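You operate a simulated robot arm through the tools that you are given. There is no shell and no other tool. Be economical: measure what you need, move in short steps, check, and stop when the job is done.

Carry out the task below with a simulated robot arm. There is one attempt and no reset: what you move stays moved.

## Task
Put the fuse pack marked "10 A" from the tool table top on top of the brown pad carton.

Only the result counts: the job must be done as asked and must still hold three seconds after the hand-in. Knocking over, shifting, dropping, spilling or breaking anything else fails it.

## Robot
A 6-joint arm with a two-finger parallel gripper, fixed in place. Base frame: the origin is at the foot of the arm, x ahead of it, y to its left, z up; the work surface is at about z = 0. Units: m, degrees, N and s.
With the tool pointing down near the work surface it reaches from about 0.14 to 0.58 m from the base axis. Its first joint turns from -66.0 to 66.0 degrees. Payload 2.1 kg.
Tool frame: the origin (TCP) lies between the finger pads and is the grasp point; the fingertips stand 0.03 m ahead of it; z points along the fingers, y is the line along which they close. Largest opening 0.094 m; finger width 0.028, thickness 0.01; the body of the gripper, 0.05 by 0.096 m, starts 0.055 m behind the TCP.
Orientation is that of the tool frame in the base frame, as a unit quaternion [x, y, z, w]. With the fingers straight down and closing along the base's y, the tool's x points along the base's -x, its y along +y and its z along -z.

## Interface
- The arm moves only by the tool jog_arm. Its argument "targets" is a list that holds one entry, the list of rows, each a list of 6 numbers: the shift along the tool's x, y, z in units of 25 mm (1.0 is 25 mm), then the turn, a rotation vector about the tool's x, y, z in units of 8 degrees (1.0 is 8 degrees). In form: [[[x, y, z, ax, ay, az], ...]]. A call has 1 to 20 rows; each row shifts and turns the commanded pose from where the row before left it, along the tool's axes as they then stand. "jaw" is the finger opening in m, from 0 to 0.094, set as the call begins (left out, the last holds). A call with a number of a shift or a turn outside -1 to 1 is refused whole. Rows are played at 5 a second. More than 0.05 m and 8.6 degrees between two rows, or a gripper value outside its range, and nothing of the call is played. Where a pose cannot be reached the arm comes as near as it can. A force on the tool above 40 N (or 10 N above the force at the start of the call, whichever is more), or a blocked arm, ends the call early, and 0.2 s more pass. The fingers move at their own pace (about 0.072 m/s each) and stop on an object; they squeeze with about 33 N. The grip force told is the motor's: it shows also when the fingers shut on nothing. Time passes only in rows, and 0.2 s behind the last, so rows that do not move let the fingers close. The reply holds the time, the measured pose of the TCP, the force on the tool along the base axes, the opening and the grip force, in the units named above and with some noise.
- Cameras (640 x 400 px; columns grow to the right, rows downward): "scene" is fixed at [0.059, -0.3794, 0.4761]; the picture's right is [0.72, -0.69, 0.00], its down [-0.44, -0.46, -0.77] and it looks along [0.53, 0.55, -0.64] (base axes); focal length 220 px, centre (320, 200). "wrist" rides on the gripper at [0.076, 0.014, -0.102] in the tool frame; the picture's right is [-0.18, 0.98, 0.00], its down [-0.75, -0.14, -0.64] and it looks along [-0.63, -0.12, 0.77] (tool axes); focal length 243 px, centre (320, 200).
- grab_frame(camera): a new picture of that camera. No time passes.
- point_at(camera, pixels): for up to 12 pixels [column, row] of the newest picture of that camera ("zoom" is the newest enlarged one), the place [x, y, z] in the base frame of the surface seen there, good to about 0.002 m. No time passes.
- enlarge(camera, box): a new picture of the part [left, top, right, bottom] of that camera's present view, enlarged. No time passes.
- job_done(): hands the job in; it is judged then, once.

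Go step by step. Measure first, check grasps and placings, and put right what went wrong. The budget is 60 turns and 30 pictures, counting those below and the enlarged ones. Unless the task says otherwise, let go and move clear before handing in, and close with one line.

The tools are called after "Request:" as a command line: name --argument value ..., lists and objects as JSON in quotes. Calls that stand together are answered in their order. jog_arm: Moves the arm, as the interface text tells. Its arguments: {"type":"object","properties":{"targets":{"type":"array","items":{"type":"array","items":{"type":"array","items":{"type":"number"}}}},"jaw":{"type":"number"}},"required":["targets"]} The other tools are called the same way: grab_frame (camera) takes a picture; point_at (camera, pixels) gives the place of the surface under pixels of a picture; enlarge (camera, box) takes an enlarged picture of a part of a camera's view; job_done () hands the job in.

At the start:

```text
time: 0.0
tcp_pos: [0.3414, -0.1654, 0.3239]
tcp_rot: [-0.001, 1.0, 0.0, 0.001]
wrist_force: [0.3, 0.4, -0.3]
finger_gap: 0.0939
gripper_force: 0.1
```

scene: 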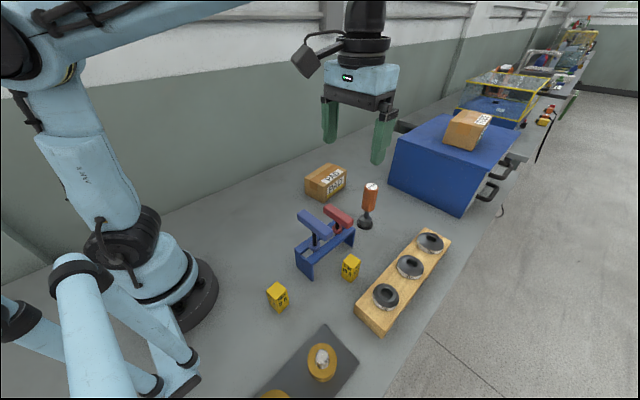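
wrist: 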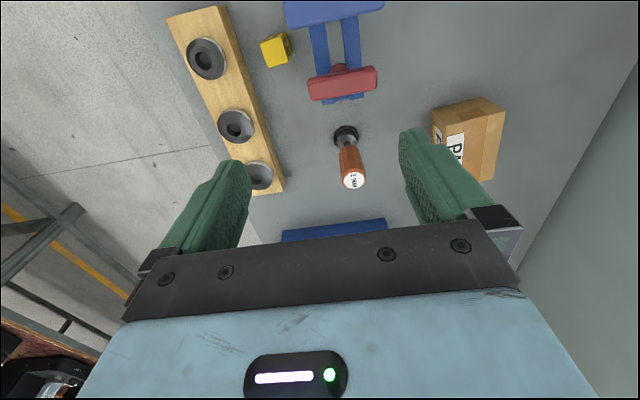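

The scene shows two yellow packs near (278,296) and (350,267), and cartons at (325,182) and on the blue box (467,130). I'll enlarge these to read the marks.

Request:
enlarge --camera "scene" --box '[250, 240, 378, 320]'

Request:
enlarge --camera "scene" --box '[290, 150, 390, 212]'

```text
5.00 times, centred on (314, 280) of scene
```

zoom: 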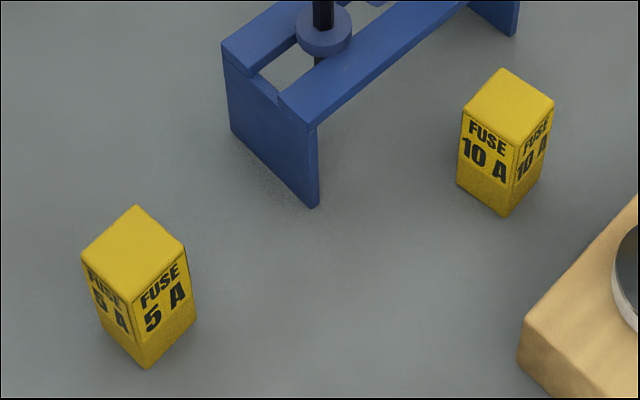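

```text
6.40 times, centred on (340, 181) of scene
```

zoom: 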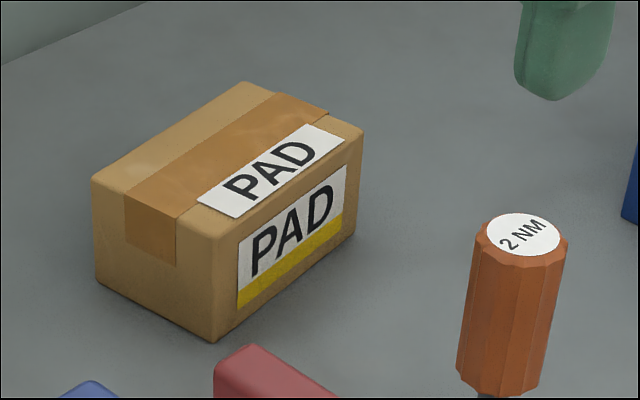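

The 10 A pack is the one at scene (350,267). I'll measure the pad carton and check the label on the other carton.

Request:
point_at --camera "zoom" --pixels '[[243, 86], [98, 180], [216, 235], [358, 132], [230, 155], [270, 170], [216, 338], [97, 280], [352, 232], [485, 230], [530, 240], [560, 240]]'

Request:
enlarge --camera "scene" --box '[430, 95, 510, 165]'

Request:
enlarge --camera "scene" --box '[318, 240, 382, 290]'

```text
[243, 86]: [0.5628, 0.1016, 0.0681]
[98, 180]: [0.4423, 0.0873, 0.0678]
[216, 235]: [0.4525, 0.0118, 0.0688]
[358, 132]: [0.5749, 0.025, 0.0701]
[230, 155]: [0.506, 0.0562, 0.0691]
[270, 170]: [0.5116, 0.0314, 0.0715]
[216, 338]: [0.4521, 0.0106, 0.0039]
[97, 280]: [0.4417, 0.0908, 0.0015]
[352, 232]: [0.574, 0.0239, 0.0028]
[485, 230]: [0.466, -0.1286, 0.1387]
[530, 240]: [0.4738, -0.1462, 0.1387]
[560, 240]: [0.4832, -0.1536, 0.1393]
```

```text
5.71 times, centred on (470, 130) of scene
```

zoom: 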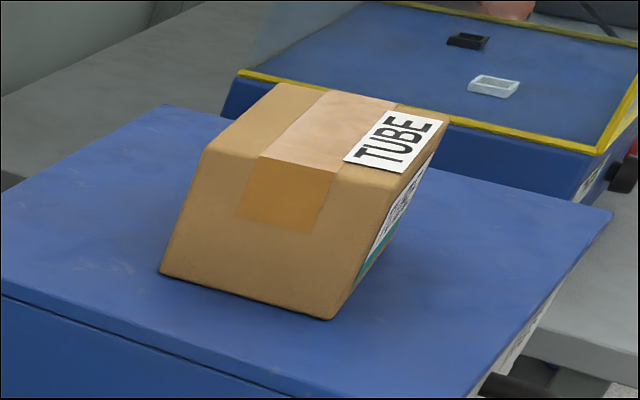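

```text
8.00 times, centred on (350, 265) of scene
```

zoom: 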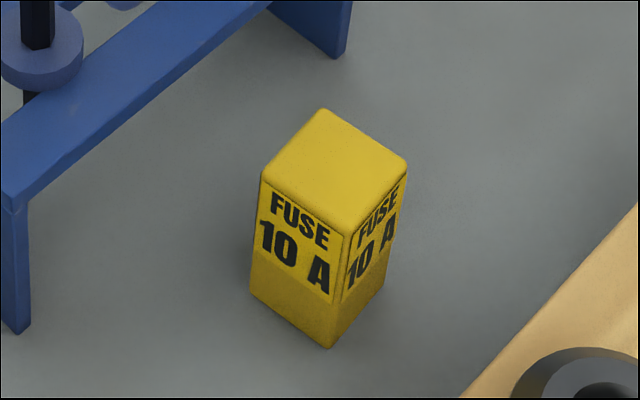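

The carton to use is the PAD one: top at z≈0.069, centre about (0.508, 0.057). Next I'll measure the fuse and its neighbours.

Request:
point_at --camera "zoom" --pixels '[[324, 112], [266, 175], [346, 230], [403, 165], [335, 170], [330, 345], [253, 292], [385, 282], [15, 205], [262, 5], [620, 225], [18, 330]]'

Request:
point_at --camera "scene" --pixels '[[371, 186], [312, 218], [338, 215], [352, 228], [352, 240], [385, 284], [410, 254], [430, 232], [365, 222], [302, 213], [325, 205], [278, 285]]'

```text
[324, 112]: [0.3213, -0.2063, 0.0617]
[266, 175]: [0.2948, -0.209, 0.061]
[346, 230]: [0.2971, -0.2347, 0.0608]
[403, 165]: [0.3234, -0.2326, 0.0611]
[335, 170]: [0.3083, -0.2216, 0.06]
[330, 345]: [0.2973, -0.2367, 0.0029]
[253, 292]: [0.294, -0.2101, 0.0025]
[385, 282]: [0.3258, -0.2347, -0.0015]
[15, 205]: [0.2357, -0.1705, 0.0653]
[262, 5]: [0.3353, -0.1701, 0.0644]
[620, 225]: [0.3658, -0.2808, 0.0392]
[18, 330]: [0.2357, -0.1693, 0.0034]
```

```text
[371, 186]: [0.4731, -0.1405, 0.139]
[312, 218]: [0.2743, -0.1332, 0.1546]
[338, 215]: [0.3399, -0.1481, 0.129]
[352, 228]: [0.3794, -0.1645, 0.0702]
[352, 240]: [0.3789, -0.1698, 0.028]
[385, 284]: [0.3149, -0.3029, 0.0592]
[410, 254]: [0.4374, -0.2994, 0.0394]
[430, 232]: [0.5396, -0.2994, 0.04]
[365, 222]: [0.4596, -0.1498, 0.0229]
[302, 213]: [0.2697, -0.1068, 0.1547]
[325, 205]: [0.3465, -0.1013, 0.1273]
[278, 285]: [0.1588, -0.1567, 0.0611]
```

The fuse is about 27 mm square, centred at (0.309,-0.221), turned about 5°, with its top at z 0.061. The rack lies on its +y side. I'll turn +95° so the fingers close along x and the camera sits away from the rack, then move above the fuse.

Request:
jog_arm --targets '[[[0, 0, 0, 0, 0, -1], [0, 0, 0, 0, 0, -1], [0, 0, 0, 0, 0, -1], [0, 0, 0, 0, 0, -1], [0, 0, 0, 0, 0, -1], [0, 0, 0, 0, 0, -1], [0, 0, 0, 0, 0, -1], [0, 0, 0, 0, 0, -1], [0, 0, 0, 0, 0, -1], [0, 0, 0, 0, 0, -1], [0, 0, 0, 0, 0, -1], [0, 0, 0, 0, 0, -0.875], [0.7, 0.495, 0, 0, 0, 0], [0.7, 0.495, 0, 0, 0, 0], [0.7, 0.495, 0, 0, 0, 0], [0, 0, 0, 0, 0, 0]]]' --jaw 0.07

```text
time: 3.4
tcp_pos: [0.3102, -0.2207, 0.3243]
tcp_rot: [0.738, -0.675, 0.001, 0.0]
wrist_force: [0.4, 0.4, -0.5]
finger_gap: 0.0701
gripper_force: 0.1
```

The pose is as planned. I'll lower to z≈0.12 and look.

Request:
jog_arm --targets '[[[0, 0.04, 1, 0, 0, 0], [0, 0, 1, 0, 0, 0], [0, 0, 1, 0, 0, 0], [0, 0, 1, 0, 0, 0], [0, 0, 1, 0, 0, 0], [0, 0, 1, 0, 0, 0], [0, 0, 1, 0, 0, 0], [0, 0, 1, 0, 0, 0], [0, 0, 0, 0, 0, 0]]]'

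Request:
grab_frame --camera "wrist"

Request:
grab_frame --camera "scene"

```text
time: 5.4
tcp_pos: [0.3069, -0.2205, 0.1221]
tcp_rot: [0.738, -0.675, 0.001, -0.001]
wrist_force: [0.3, 0.3, 0.2]
finger_gap: 0.0701
gripper_force: 0.1
```

```text
23 pictures are left
```

wrist: 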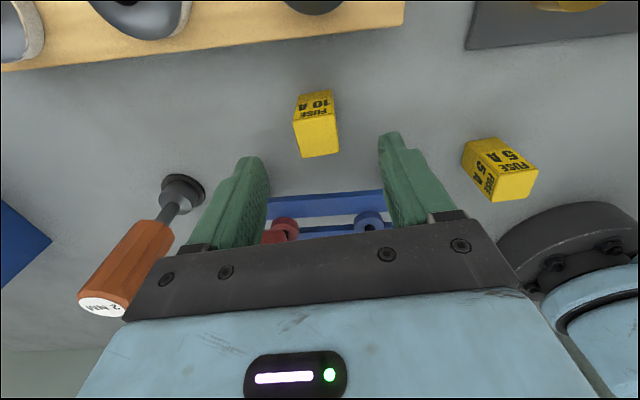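

```text
22 pictures are left
```

scene: 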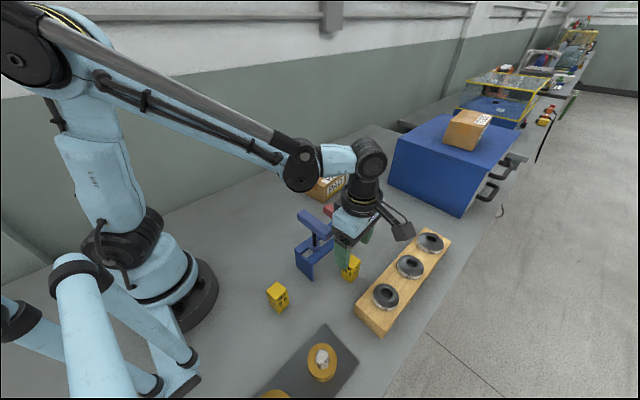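

The fuse at wrist (317,125) lies between the fingers. I'll check the fuse's place and the clamp tips at (280,227) and (370,222).

Request:
point_at --camera "wrist" --pixels '[[318, 137], [298, 125], [335, 120], [305, 156], [338, 152], [283, 220], [296, 226], [268, 234], [370, 215], [362, 225], [325, 195], [330, 92]]'

Request:
enlarge --camera "scene" --box '[285, 180, 425, 290]'

```text
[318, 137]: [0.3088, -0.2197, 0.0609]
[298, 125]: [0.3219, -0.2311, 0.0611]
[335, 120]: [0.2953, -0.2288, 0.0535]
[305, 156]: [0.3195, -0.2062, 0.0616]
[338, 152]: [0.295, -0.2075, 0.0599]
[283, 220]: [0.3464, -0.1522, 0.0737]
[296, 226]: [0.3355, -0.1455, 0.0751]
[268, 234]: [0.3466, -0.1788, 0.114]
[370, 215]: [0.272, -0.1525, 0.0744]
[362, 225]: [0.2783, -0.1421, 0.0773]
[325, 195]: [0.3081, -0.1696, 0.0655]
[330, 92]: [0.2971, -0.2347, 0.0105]
```

```text
3.64 times, centred on (355, 235) of scene
```

zoom: 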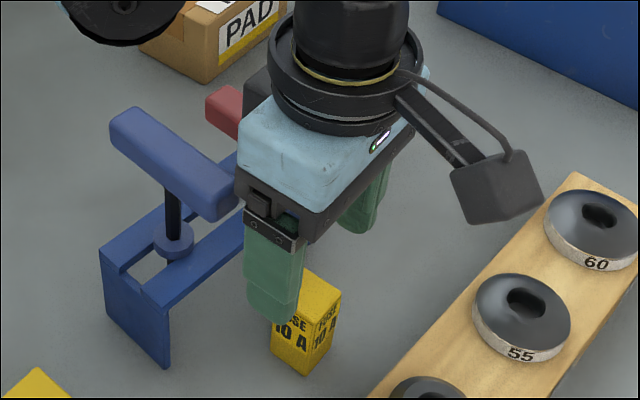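

The red handle reaches to about y=-0.179, near the gripper body, so I'll measure the handle ends before descending.

Request:
point_at --camera "zoom" --pixels '[[230, 190], [225, 205], [236, 185], [205, 210], [212, 175], [232, 115], [238, 130], [215, 110]]'

Request:
enlarge --camera "wrist" --box '[230, 180, 420, 260]'

```text
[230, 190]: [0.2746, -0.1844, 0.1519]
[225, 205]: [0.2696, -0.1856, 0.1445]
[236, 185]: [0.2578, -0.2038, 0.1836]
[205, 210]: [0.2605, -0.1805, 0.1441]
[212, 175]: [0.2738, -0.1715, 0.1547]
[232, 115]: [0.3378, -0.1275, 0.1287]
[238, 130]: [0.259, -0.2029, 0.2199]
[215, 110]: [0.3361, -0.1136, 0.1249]
```

```text
3.37 times, centred on (325, 220) of wrist
```

zoom: 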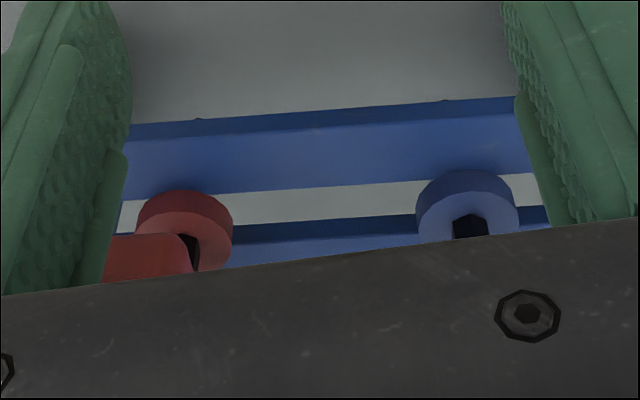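

Handle ends: blue at y≈-0.186 (z≤0.155), red about -0.179. The body clears them by about 1 cm; I'll check the wrist flange height as well.

Request:
enlarge --camera "scene" --box '[325, 170, 421, 250]'

Request:
point_at --camera "scene" --pixels '[[363, 211], [377, 214], [390, 212], [361, 206], [352, 214], [346, 236], [365, 222]]'

```text
5.00 times, centred on (373, 210) of scene
```

zoom: 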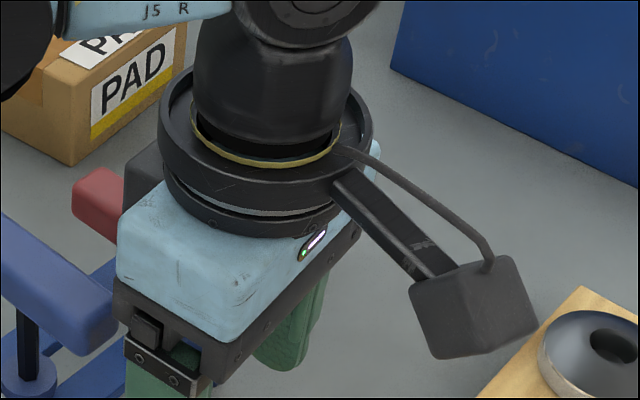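

```text
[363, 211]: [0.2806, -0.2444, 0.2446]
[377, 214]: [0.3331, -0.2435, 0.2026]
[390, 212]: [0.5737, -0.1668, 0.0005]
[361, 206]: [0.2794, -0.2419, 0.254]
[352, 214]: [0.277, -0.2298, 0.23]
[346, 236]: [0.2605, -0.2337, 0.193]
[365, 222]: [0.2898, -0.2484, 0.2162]
```

There is a dark block at zoom (143,172) on the rack side of the gripper; I'll measure it and the flange.

Request:
point_at --camera "zoom" --pixels '[[143, 150], [143, 172], [130, 190], [132, 165], [155, 185], [180, 205], [250, 230], [165, 130], [165, 100], [190, 72], [100, 185], [122, 200]]'

```text
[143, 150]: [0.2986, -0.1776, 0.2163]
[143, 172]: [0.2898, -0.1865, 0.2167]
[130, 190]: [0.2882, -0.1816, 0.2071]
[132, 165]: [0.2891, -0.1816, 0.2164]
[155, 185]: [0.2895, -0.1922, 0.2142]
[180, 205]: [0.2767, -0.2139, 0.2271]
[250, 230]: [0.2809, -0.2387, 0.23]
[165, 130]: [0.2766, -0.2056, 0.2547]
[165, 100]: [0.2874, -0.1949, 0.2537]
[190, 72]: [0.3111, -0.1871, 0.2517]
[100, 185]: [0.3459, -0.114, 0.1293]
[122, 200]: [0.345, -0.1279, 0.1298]
```

The block protrudes to y≈-0.178 with its top 0.095 above the TCP, so it would pass between the handles in x. For more room I'll grip 7 mm toward -y and higher, with the TCP at z≈0.052.

Request:
jog_arm --targets '[[[0.306, -0.058, 0, 0, 0, 0], [0, 0, 0.4, 0, 0, 0], [0, 0, 0.4, 0, 0, 0], [0, 0, 0.4, 0, 0, 0], [0, 0, 0.4, 0, 0, 0], [0, 0, 0.4, 0, 0, 0], [0, 0, 0.4, 0, 0, 0], [0, 0, 0.4, 0, 0, 0], [0, 0, 0, 0, 0, 0]]]'

Request:
enlarge --camera "scene" --box '[285, 190, 413, 290]'

Request:
grab_frame --camera "wrist"

```text
time: 7.4
tcp_pos: [0.3099, -0.2293, 0.0516]
tcp_rot: [0.738, -0.675, 0.0, -0.001]
wrist_force: [0.6, -0.8, 0.4]
finger_gap: 0.0697
gripper_force: 0.2
```

```text
4.00 times, centred on (349, 240) of scene
```

zoom: 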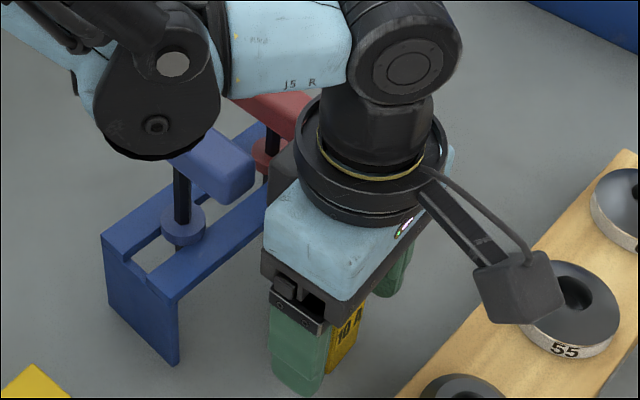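

```text
17 pictures are left
```

wrist: 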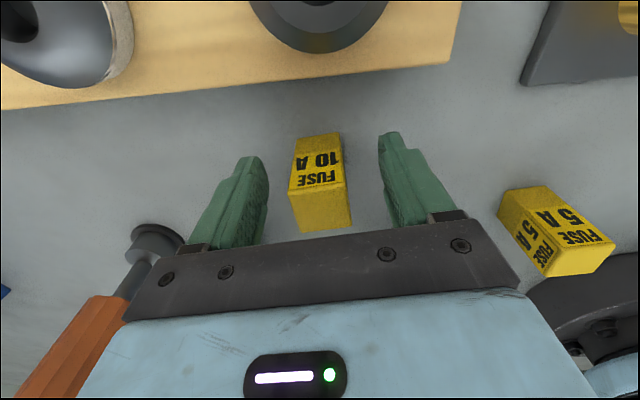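

The fuse is between the fingers and nothing has been touched, so I'll close.

Request:
jog_arm --targets '[[[0, 0, 0, 0, 0, 0], [0, 0, 0, 0, 0, 0], [0, 0, 0, 0, 0, 0], [0, 0, 0, 0, 0, 0], [0, 0, 0, 0, 0, 0]]]' --jaw 0.015

```text
time: 8.6
tcp_pos: [0.3103, -0.2286, 0.0531]
tcp_rot: [0.739, -0.674, 0.001, 0.0]
wrist_force: [-0.1, 0.5, 0.5]
finger_gap: 0.0332
gripper_force: 33.0
```

The gap is held at 33 mm with 33 N, so the fuse is gripped. I'll lift.

Request:
jog_arm --targets '[[[0, 0, -0.3, 0, 0, 0], [0, 0, -0.5, 0, 0, 0], [0, 0, -0.8, 0, 0, 0], [0, 0, -1, 0, 0, 0], [0, 0, -1, 0, 0, 0], [0, 0, -1, 0, 0, 0], [0, 0, -1, 0, 0, 0], [0, 0, -1, 0, 0, 0], [0, 0, -1, 0, 0, 0], [0, 0, -1, 0, 0, 0], [0, 0, 0, 0, 0, 0]]]'

Request:
grab_frame --camera "wrist"

Request:
grab_frame --camera "scene"

```text
time: 11.0
tcp_pos: [0.31, -0.2278, 0.2683]
tcp_rot: [0.738, -0.675, 0.001, 0.001]
wrist_force: [0.5, -0.7, -0.5]
finger_gap: 0.0335
gripper_force: 32.6
```

```text
16 pictures are left
```

wrist: 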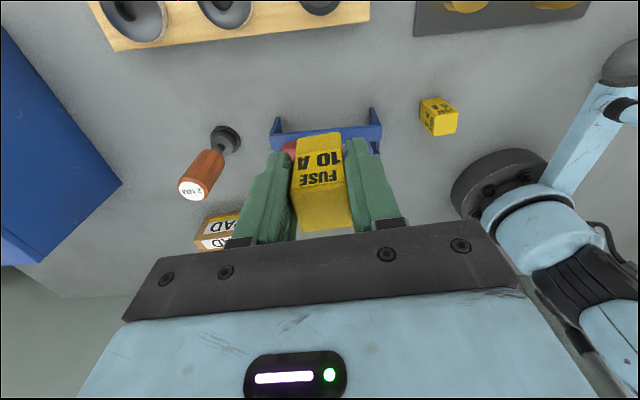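

```text
15 pictures are left
```

scene: 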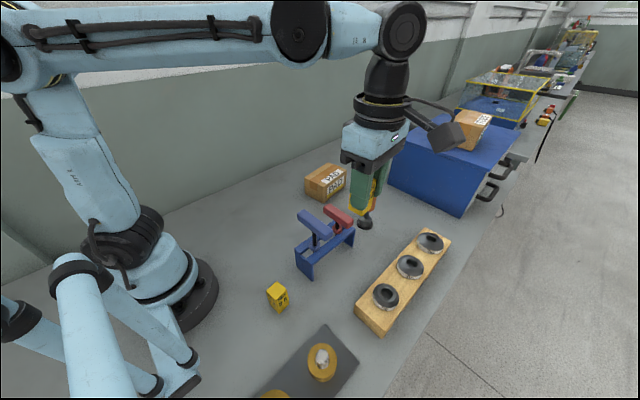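

The 10 A pack is held upright and nothing else moved. I'll carry it at this height to above the carton.

Request:
jog_arm --targets '[[[-0.739, -0.632, 0, 0, 0, 0], [-0.739, -0.632, 0, 0, 0, 0], [-0.739, -0.632, 0, 0, 0, 0], [-0.739, -0.632, 0, 0, 0, 0], [-0.739, -0.632, 0, 0, 0, 0], [-0.739, -0.632, 0, 0, 0, 0], [-0.739, -0.632, 0, 0, 0, 0], [-0.739, -0.632, 0, 0, 0, 0], [-0.739, -0.632, 0, 0, 0, 0], [-0.739, -0.632, 0, 0, 0, 0], [-0.739, -0.632, 0, 0, 0, 0], [-0.739, -0.632, 0, 0, 0, 0], [-0.739, -0.632, 0, 0, 0, 0], [-0.739, -0.632, 0, 0, 0, 0], [0, 0, 0, 0, 0, 0]]]'

Request:
grab_frame --camera "wrist"

Request:
grab_frame --camera "scene"

```text
time: 14.2
tcp_pos: [0.5085, 0.0494, 0.2691]
tcp_rot: [0.737, -0.676, 0.0, -0.001]
wrist_force: [0.0, -0.5, -0.8]
finger_gap: 0.0333
gripper_force: 33.0
```

```text
14 pictures are left
```

wrist: 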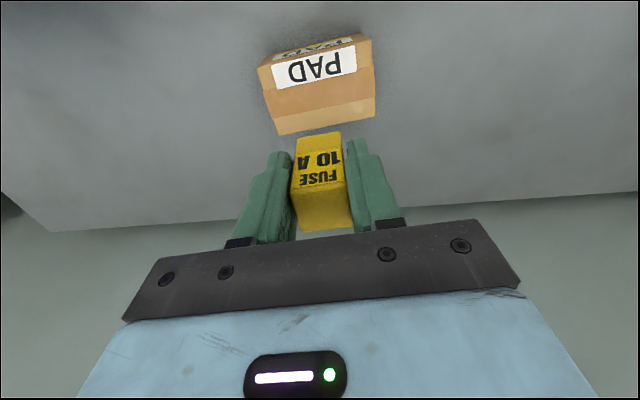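

```text
13 pictures are left
```

scene: 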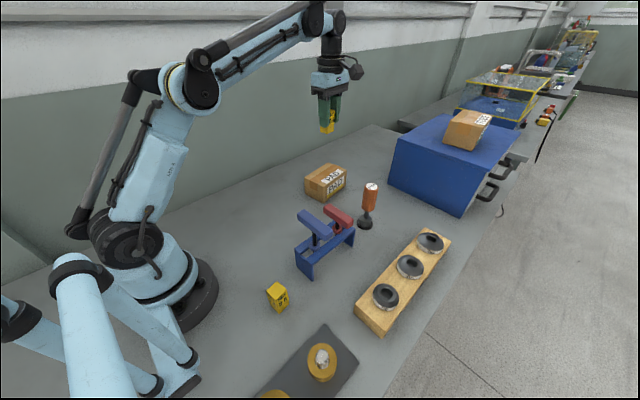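

The pack is above the carton; it should touch at TCP z≈0.122. I'll lower to about 0.128 first.

Request:
jog_arm --targets '[[[0, 0, 0.8, 0, 0, 0], [0, 0, 0.8, 0, 0, 0], [0, 0, 0.8, 0, 0, 0], [0, 0, 0.8, 0, 0, 0], [0, 0, 0.8, 0, 0, 0], [0, 0, 0.8, 0, 0, 0], [0, 0, 0.6, 0, 0, 0], [0, 0, 0.24, 0, 0, 0], [0, 0, 0, 0, 0, 0]]]'

Request:
enlarge --camera "scene" --box '[285, 130, 381, 210]'

```text
time: 16.2
tcp_pos: [0.5075, 0.0483, 0.128]
tcp_rot: [0.738, -0.675, 0.0, -0.001]
wrist_force: [0.3, -0.5, -0.2]
finger_gap: 0.0332
gripper_force: 32.6
```

```text
5.00 times, centred on (333, 170) of scene
```

zoom: 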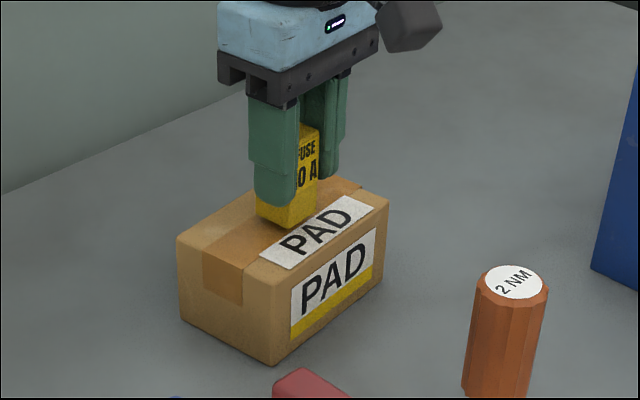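

The pack is centred a few millimetres above the carton. I'll lower in small steps and watch the force.

Request:
jog_arm --targets '[[[0, 0, 0.08, 0, 0, 0], [0, 0, 0.08, 0, 0, 0], [0, 0, 0.04, 0, 0, 0], [0, 0, 0, 0, 0, 0]]]'

```text
time: 17.2
tcp_pos: [0.5089, 0.0487, 0.1242]
tcp_rot: [0.738, -0.675, 0.001, 0.0]
wrist_force: [-0.8, 0.5, 0.6]
finger_gap: 0.0333
gripper_force: 32.6
```

Request:
jog_arm --targets '[[[0, 0, 0.04, 0, 0, 0], [0, 0, 0.04, 0, 0, 0], [0, 0, 0, 0, 0, 0]]]'

Request:
enlarge --camera "scene" --box '[317, 155, 365, 195]'

```text
time: 18.0
tcp_pos: [0.5072, 0.0494, 0.1219]
tcp_rot: [0.738, -0.675, 0.002, -0.001]
wrist_force: [1.7, -0.8, 20.5]
finger_gap: 0.0332
gripper_force: 33.2
```

```text
10.00 times, centred on (341, 175) of scene
```

zoom: 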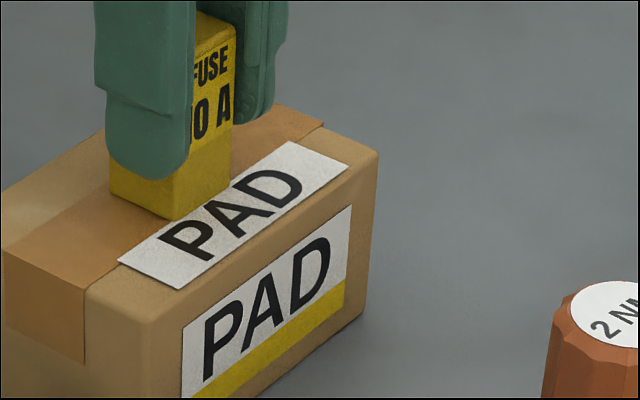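

Contact at 20 N, so the pack is seated. I'll ease up half a millimetre and open to 0.055.

Request:
jog_arm --targets '[[[0, 0, -0.025, 0, 0, 0], [0, 0, 0, 0, 0, 0]]]'

Request:
jog_arm --targets '[[[0, 0, 0, 0, 0, 0], [0, 0, 0, 0, 0, 0], [0, 0, 0, 0, 0, 0]]]' --jaw 0.06

Request:
grab_frame --camera "wrist"

```text
time: 18.6
tcp_pos: [0.5082, 0.0488, 0.121]
tcp_rot: [0.738, -0.675, 0.001, 0.0]
wrist_force: [0.8, -1.2, 21.7]
finger_gap: 0.0332
gripper_force: 32.8
```

```text
time: 19.4
tcp_pos: [0.5084, 0.0491, 0.1213]
tcp_rot: [0.738, -0.675, 0.001, -0.001]
wrist_force: [1.0, -0.4, 0.3]
finger_gap: 0.06
gripper_force: 0.1
```

```text
10 pictures are left
```

wrist: 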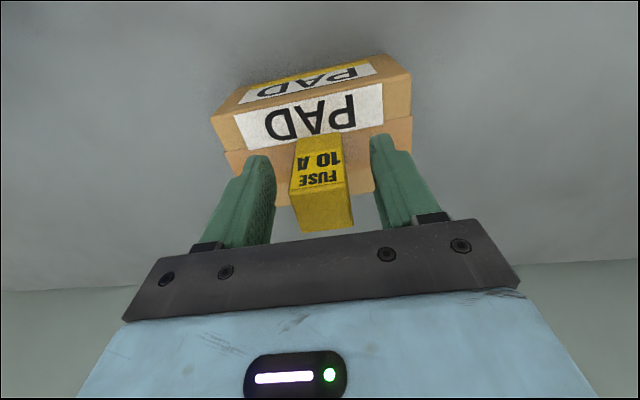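

The fingers are clear on both sides and the pack stands. I'll rise straight up.

Request:
jog_arm --targets '[[[0, 0, -0.5, 0, 0, 0], [0, 0, -0.8, 0, 0, 0], [0, 0, -1, 0, 0, 0], [0, 0, -1, 0, 0, 0], [0, 0, -1, 0, 0, 0], [0, 0, -1, 0, 0, 0], [0, 0, 0, 0, 0, 0]]]'

Request:
grab_frame --camera "scene"

```text
time: 21.0
tcp_pos: [0.5093, 0.0492, 0.2548]
tcp_rot: [0.738, -0.675, 0.001, 0.0]
wrist_force: [0.6, 0.1, -0.4]
finger_gap: 0.0595
gripper_force: 0.2
```

```text
9 pictures are left
```

scene: 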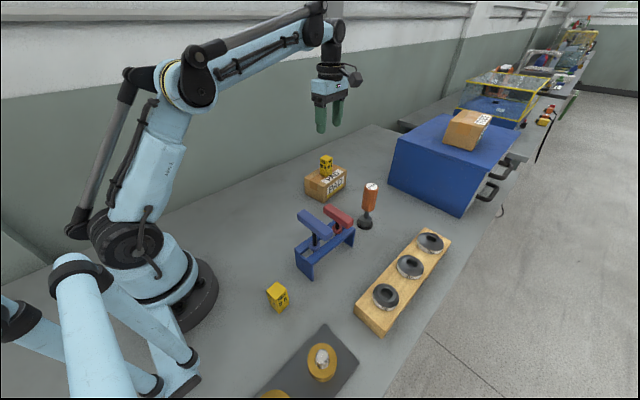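

The pack stands on the PAD carton at scene (326,165), the hand is clear and everything else is in place. I'm handing in.

Request:
job_done

```text
The job is handed in.
```

The 10 A fuse pack is standing upright near the centre of the top of the brown PAD carton. The gripper is clear, and nothing else looked moved in the last picture.
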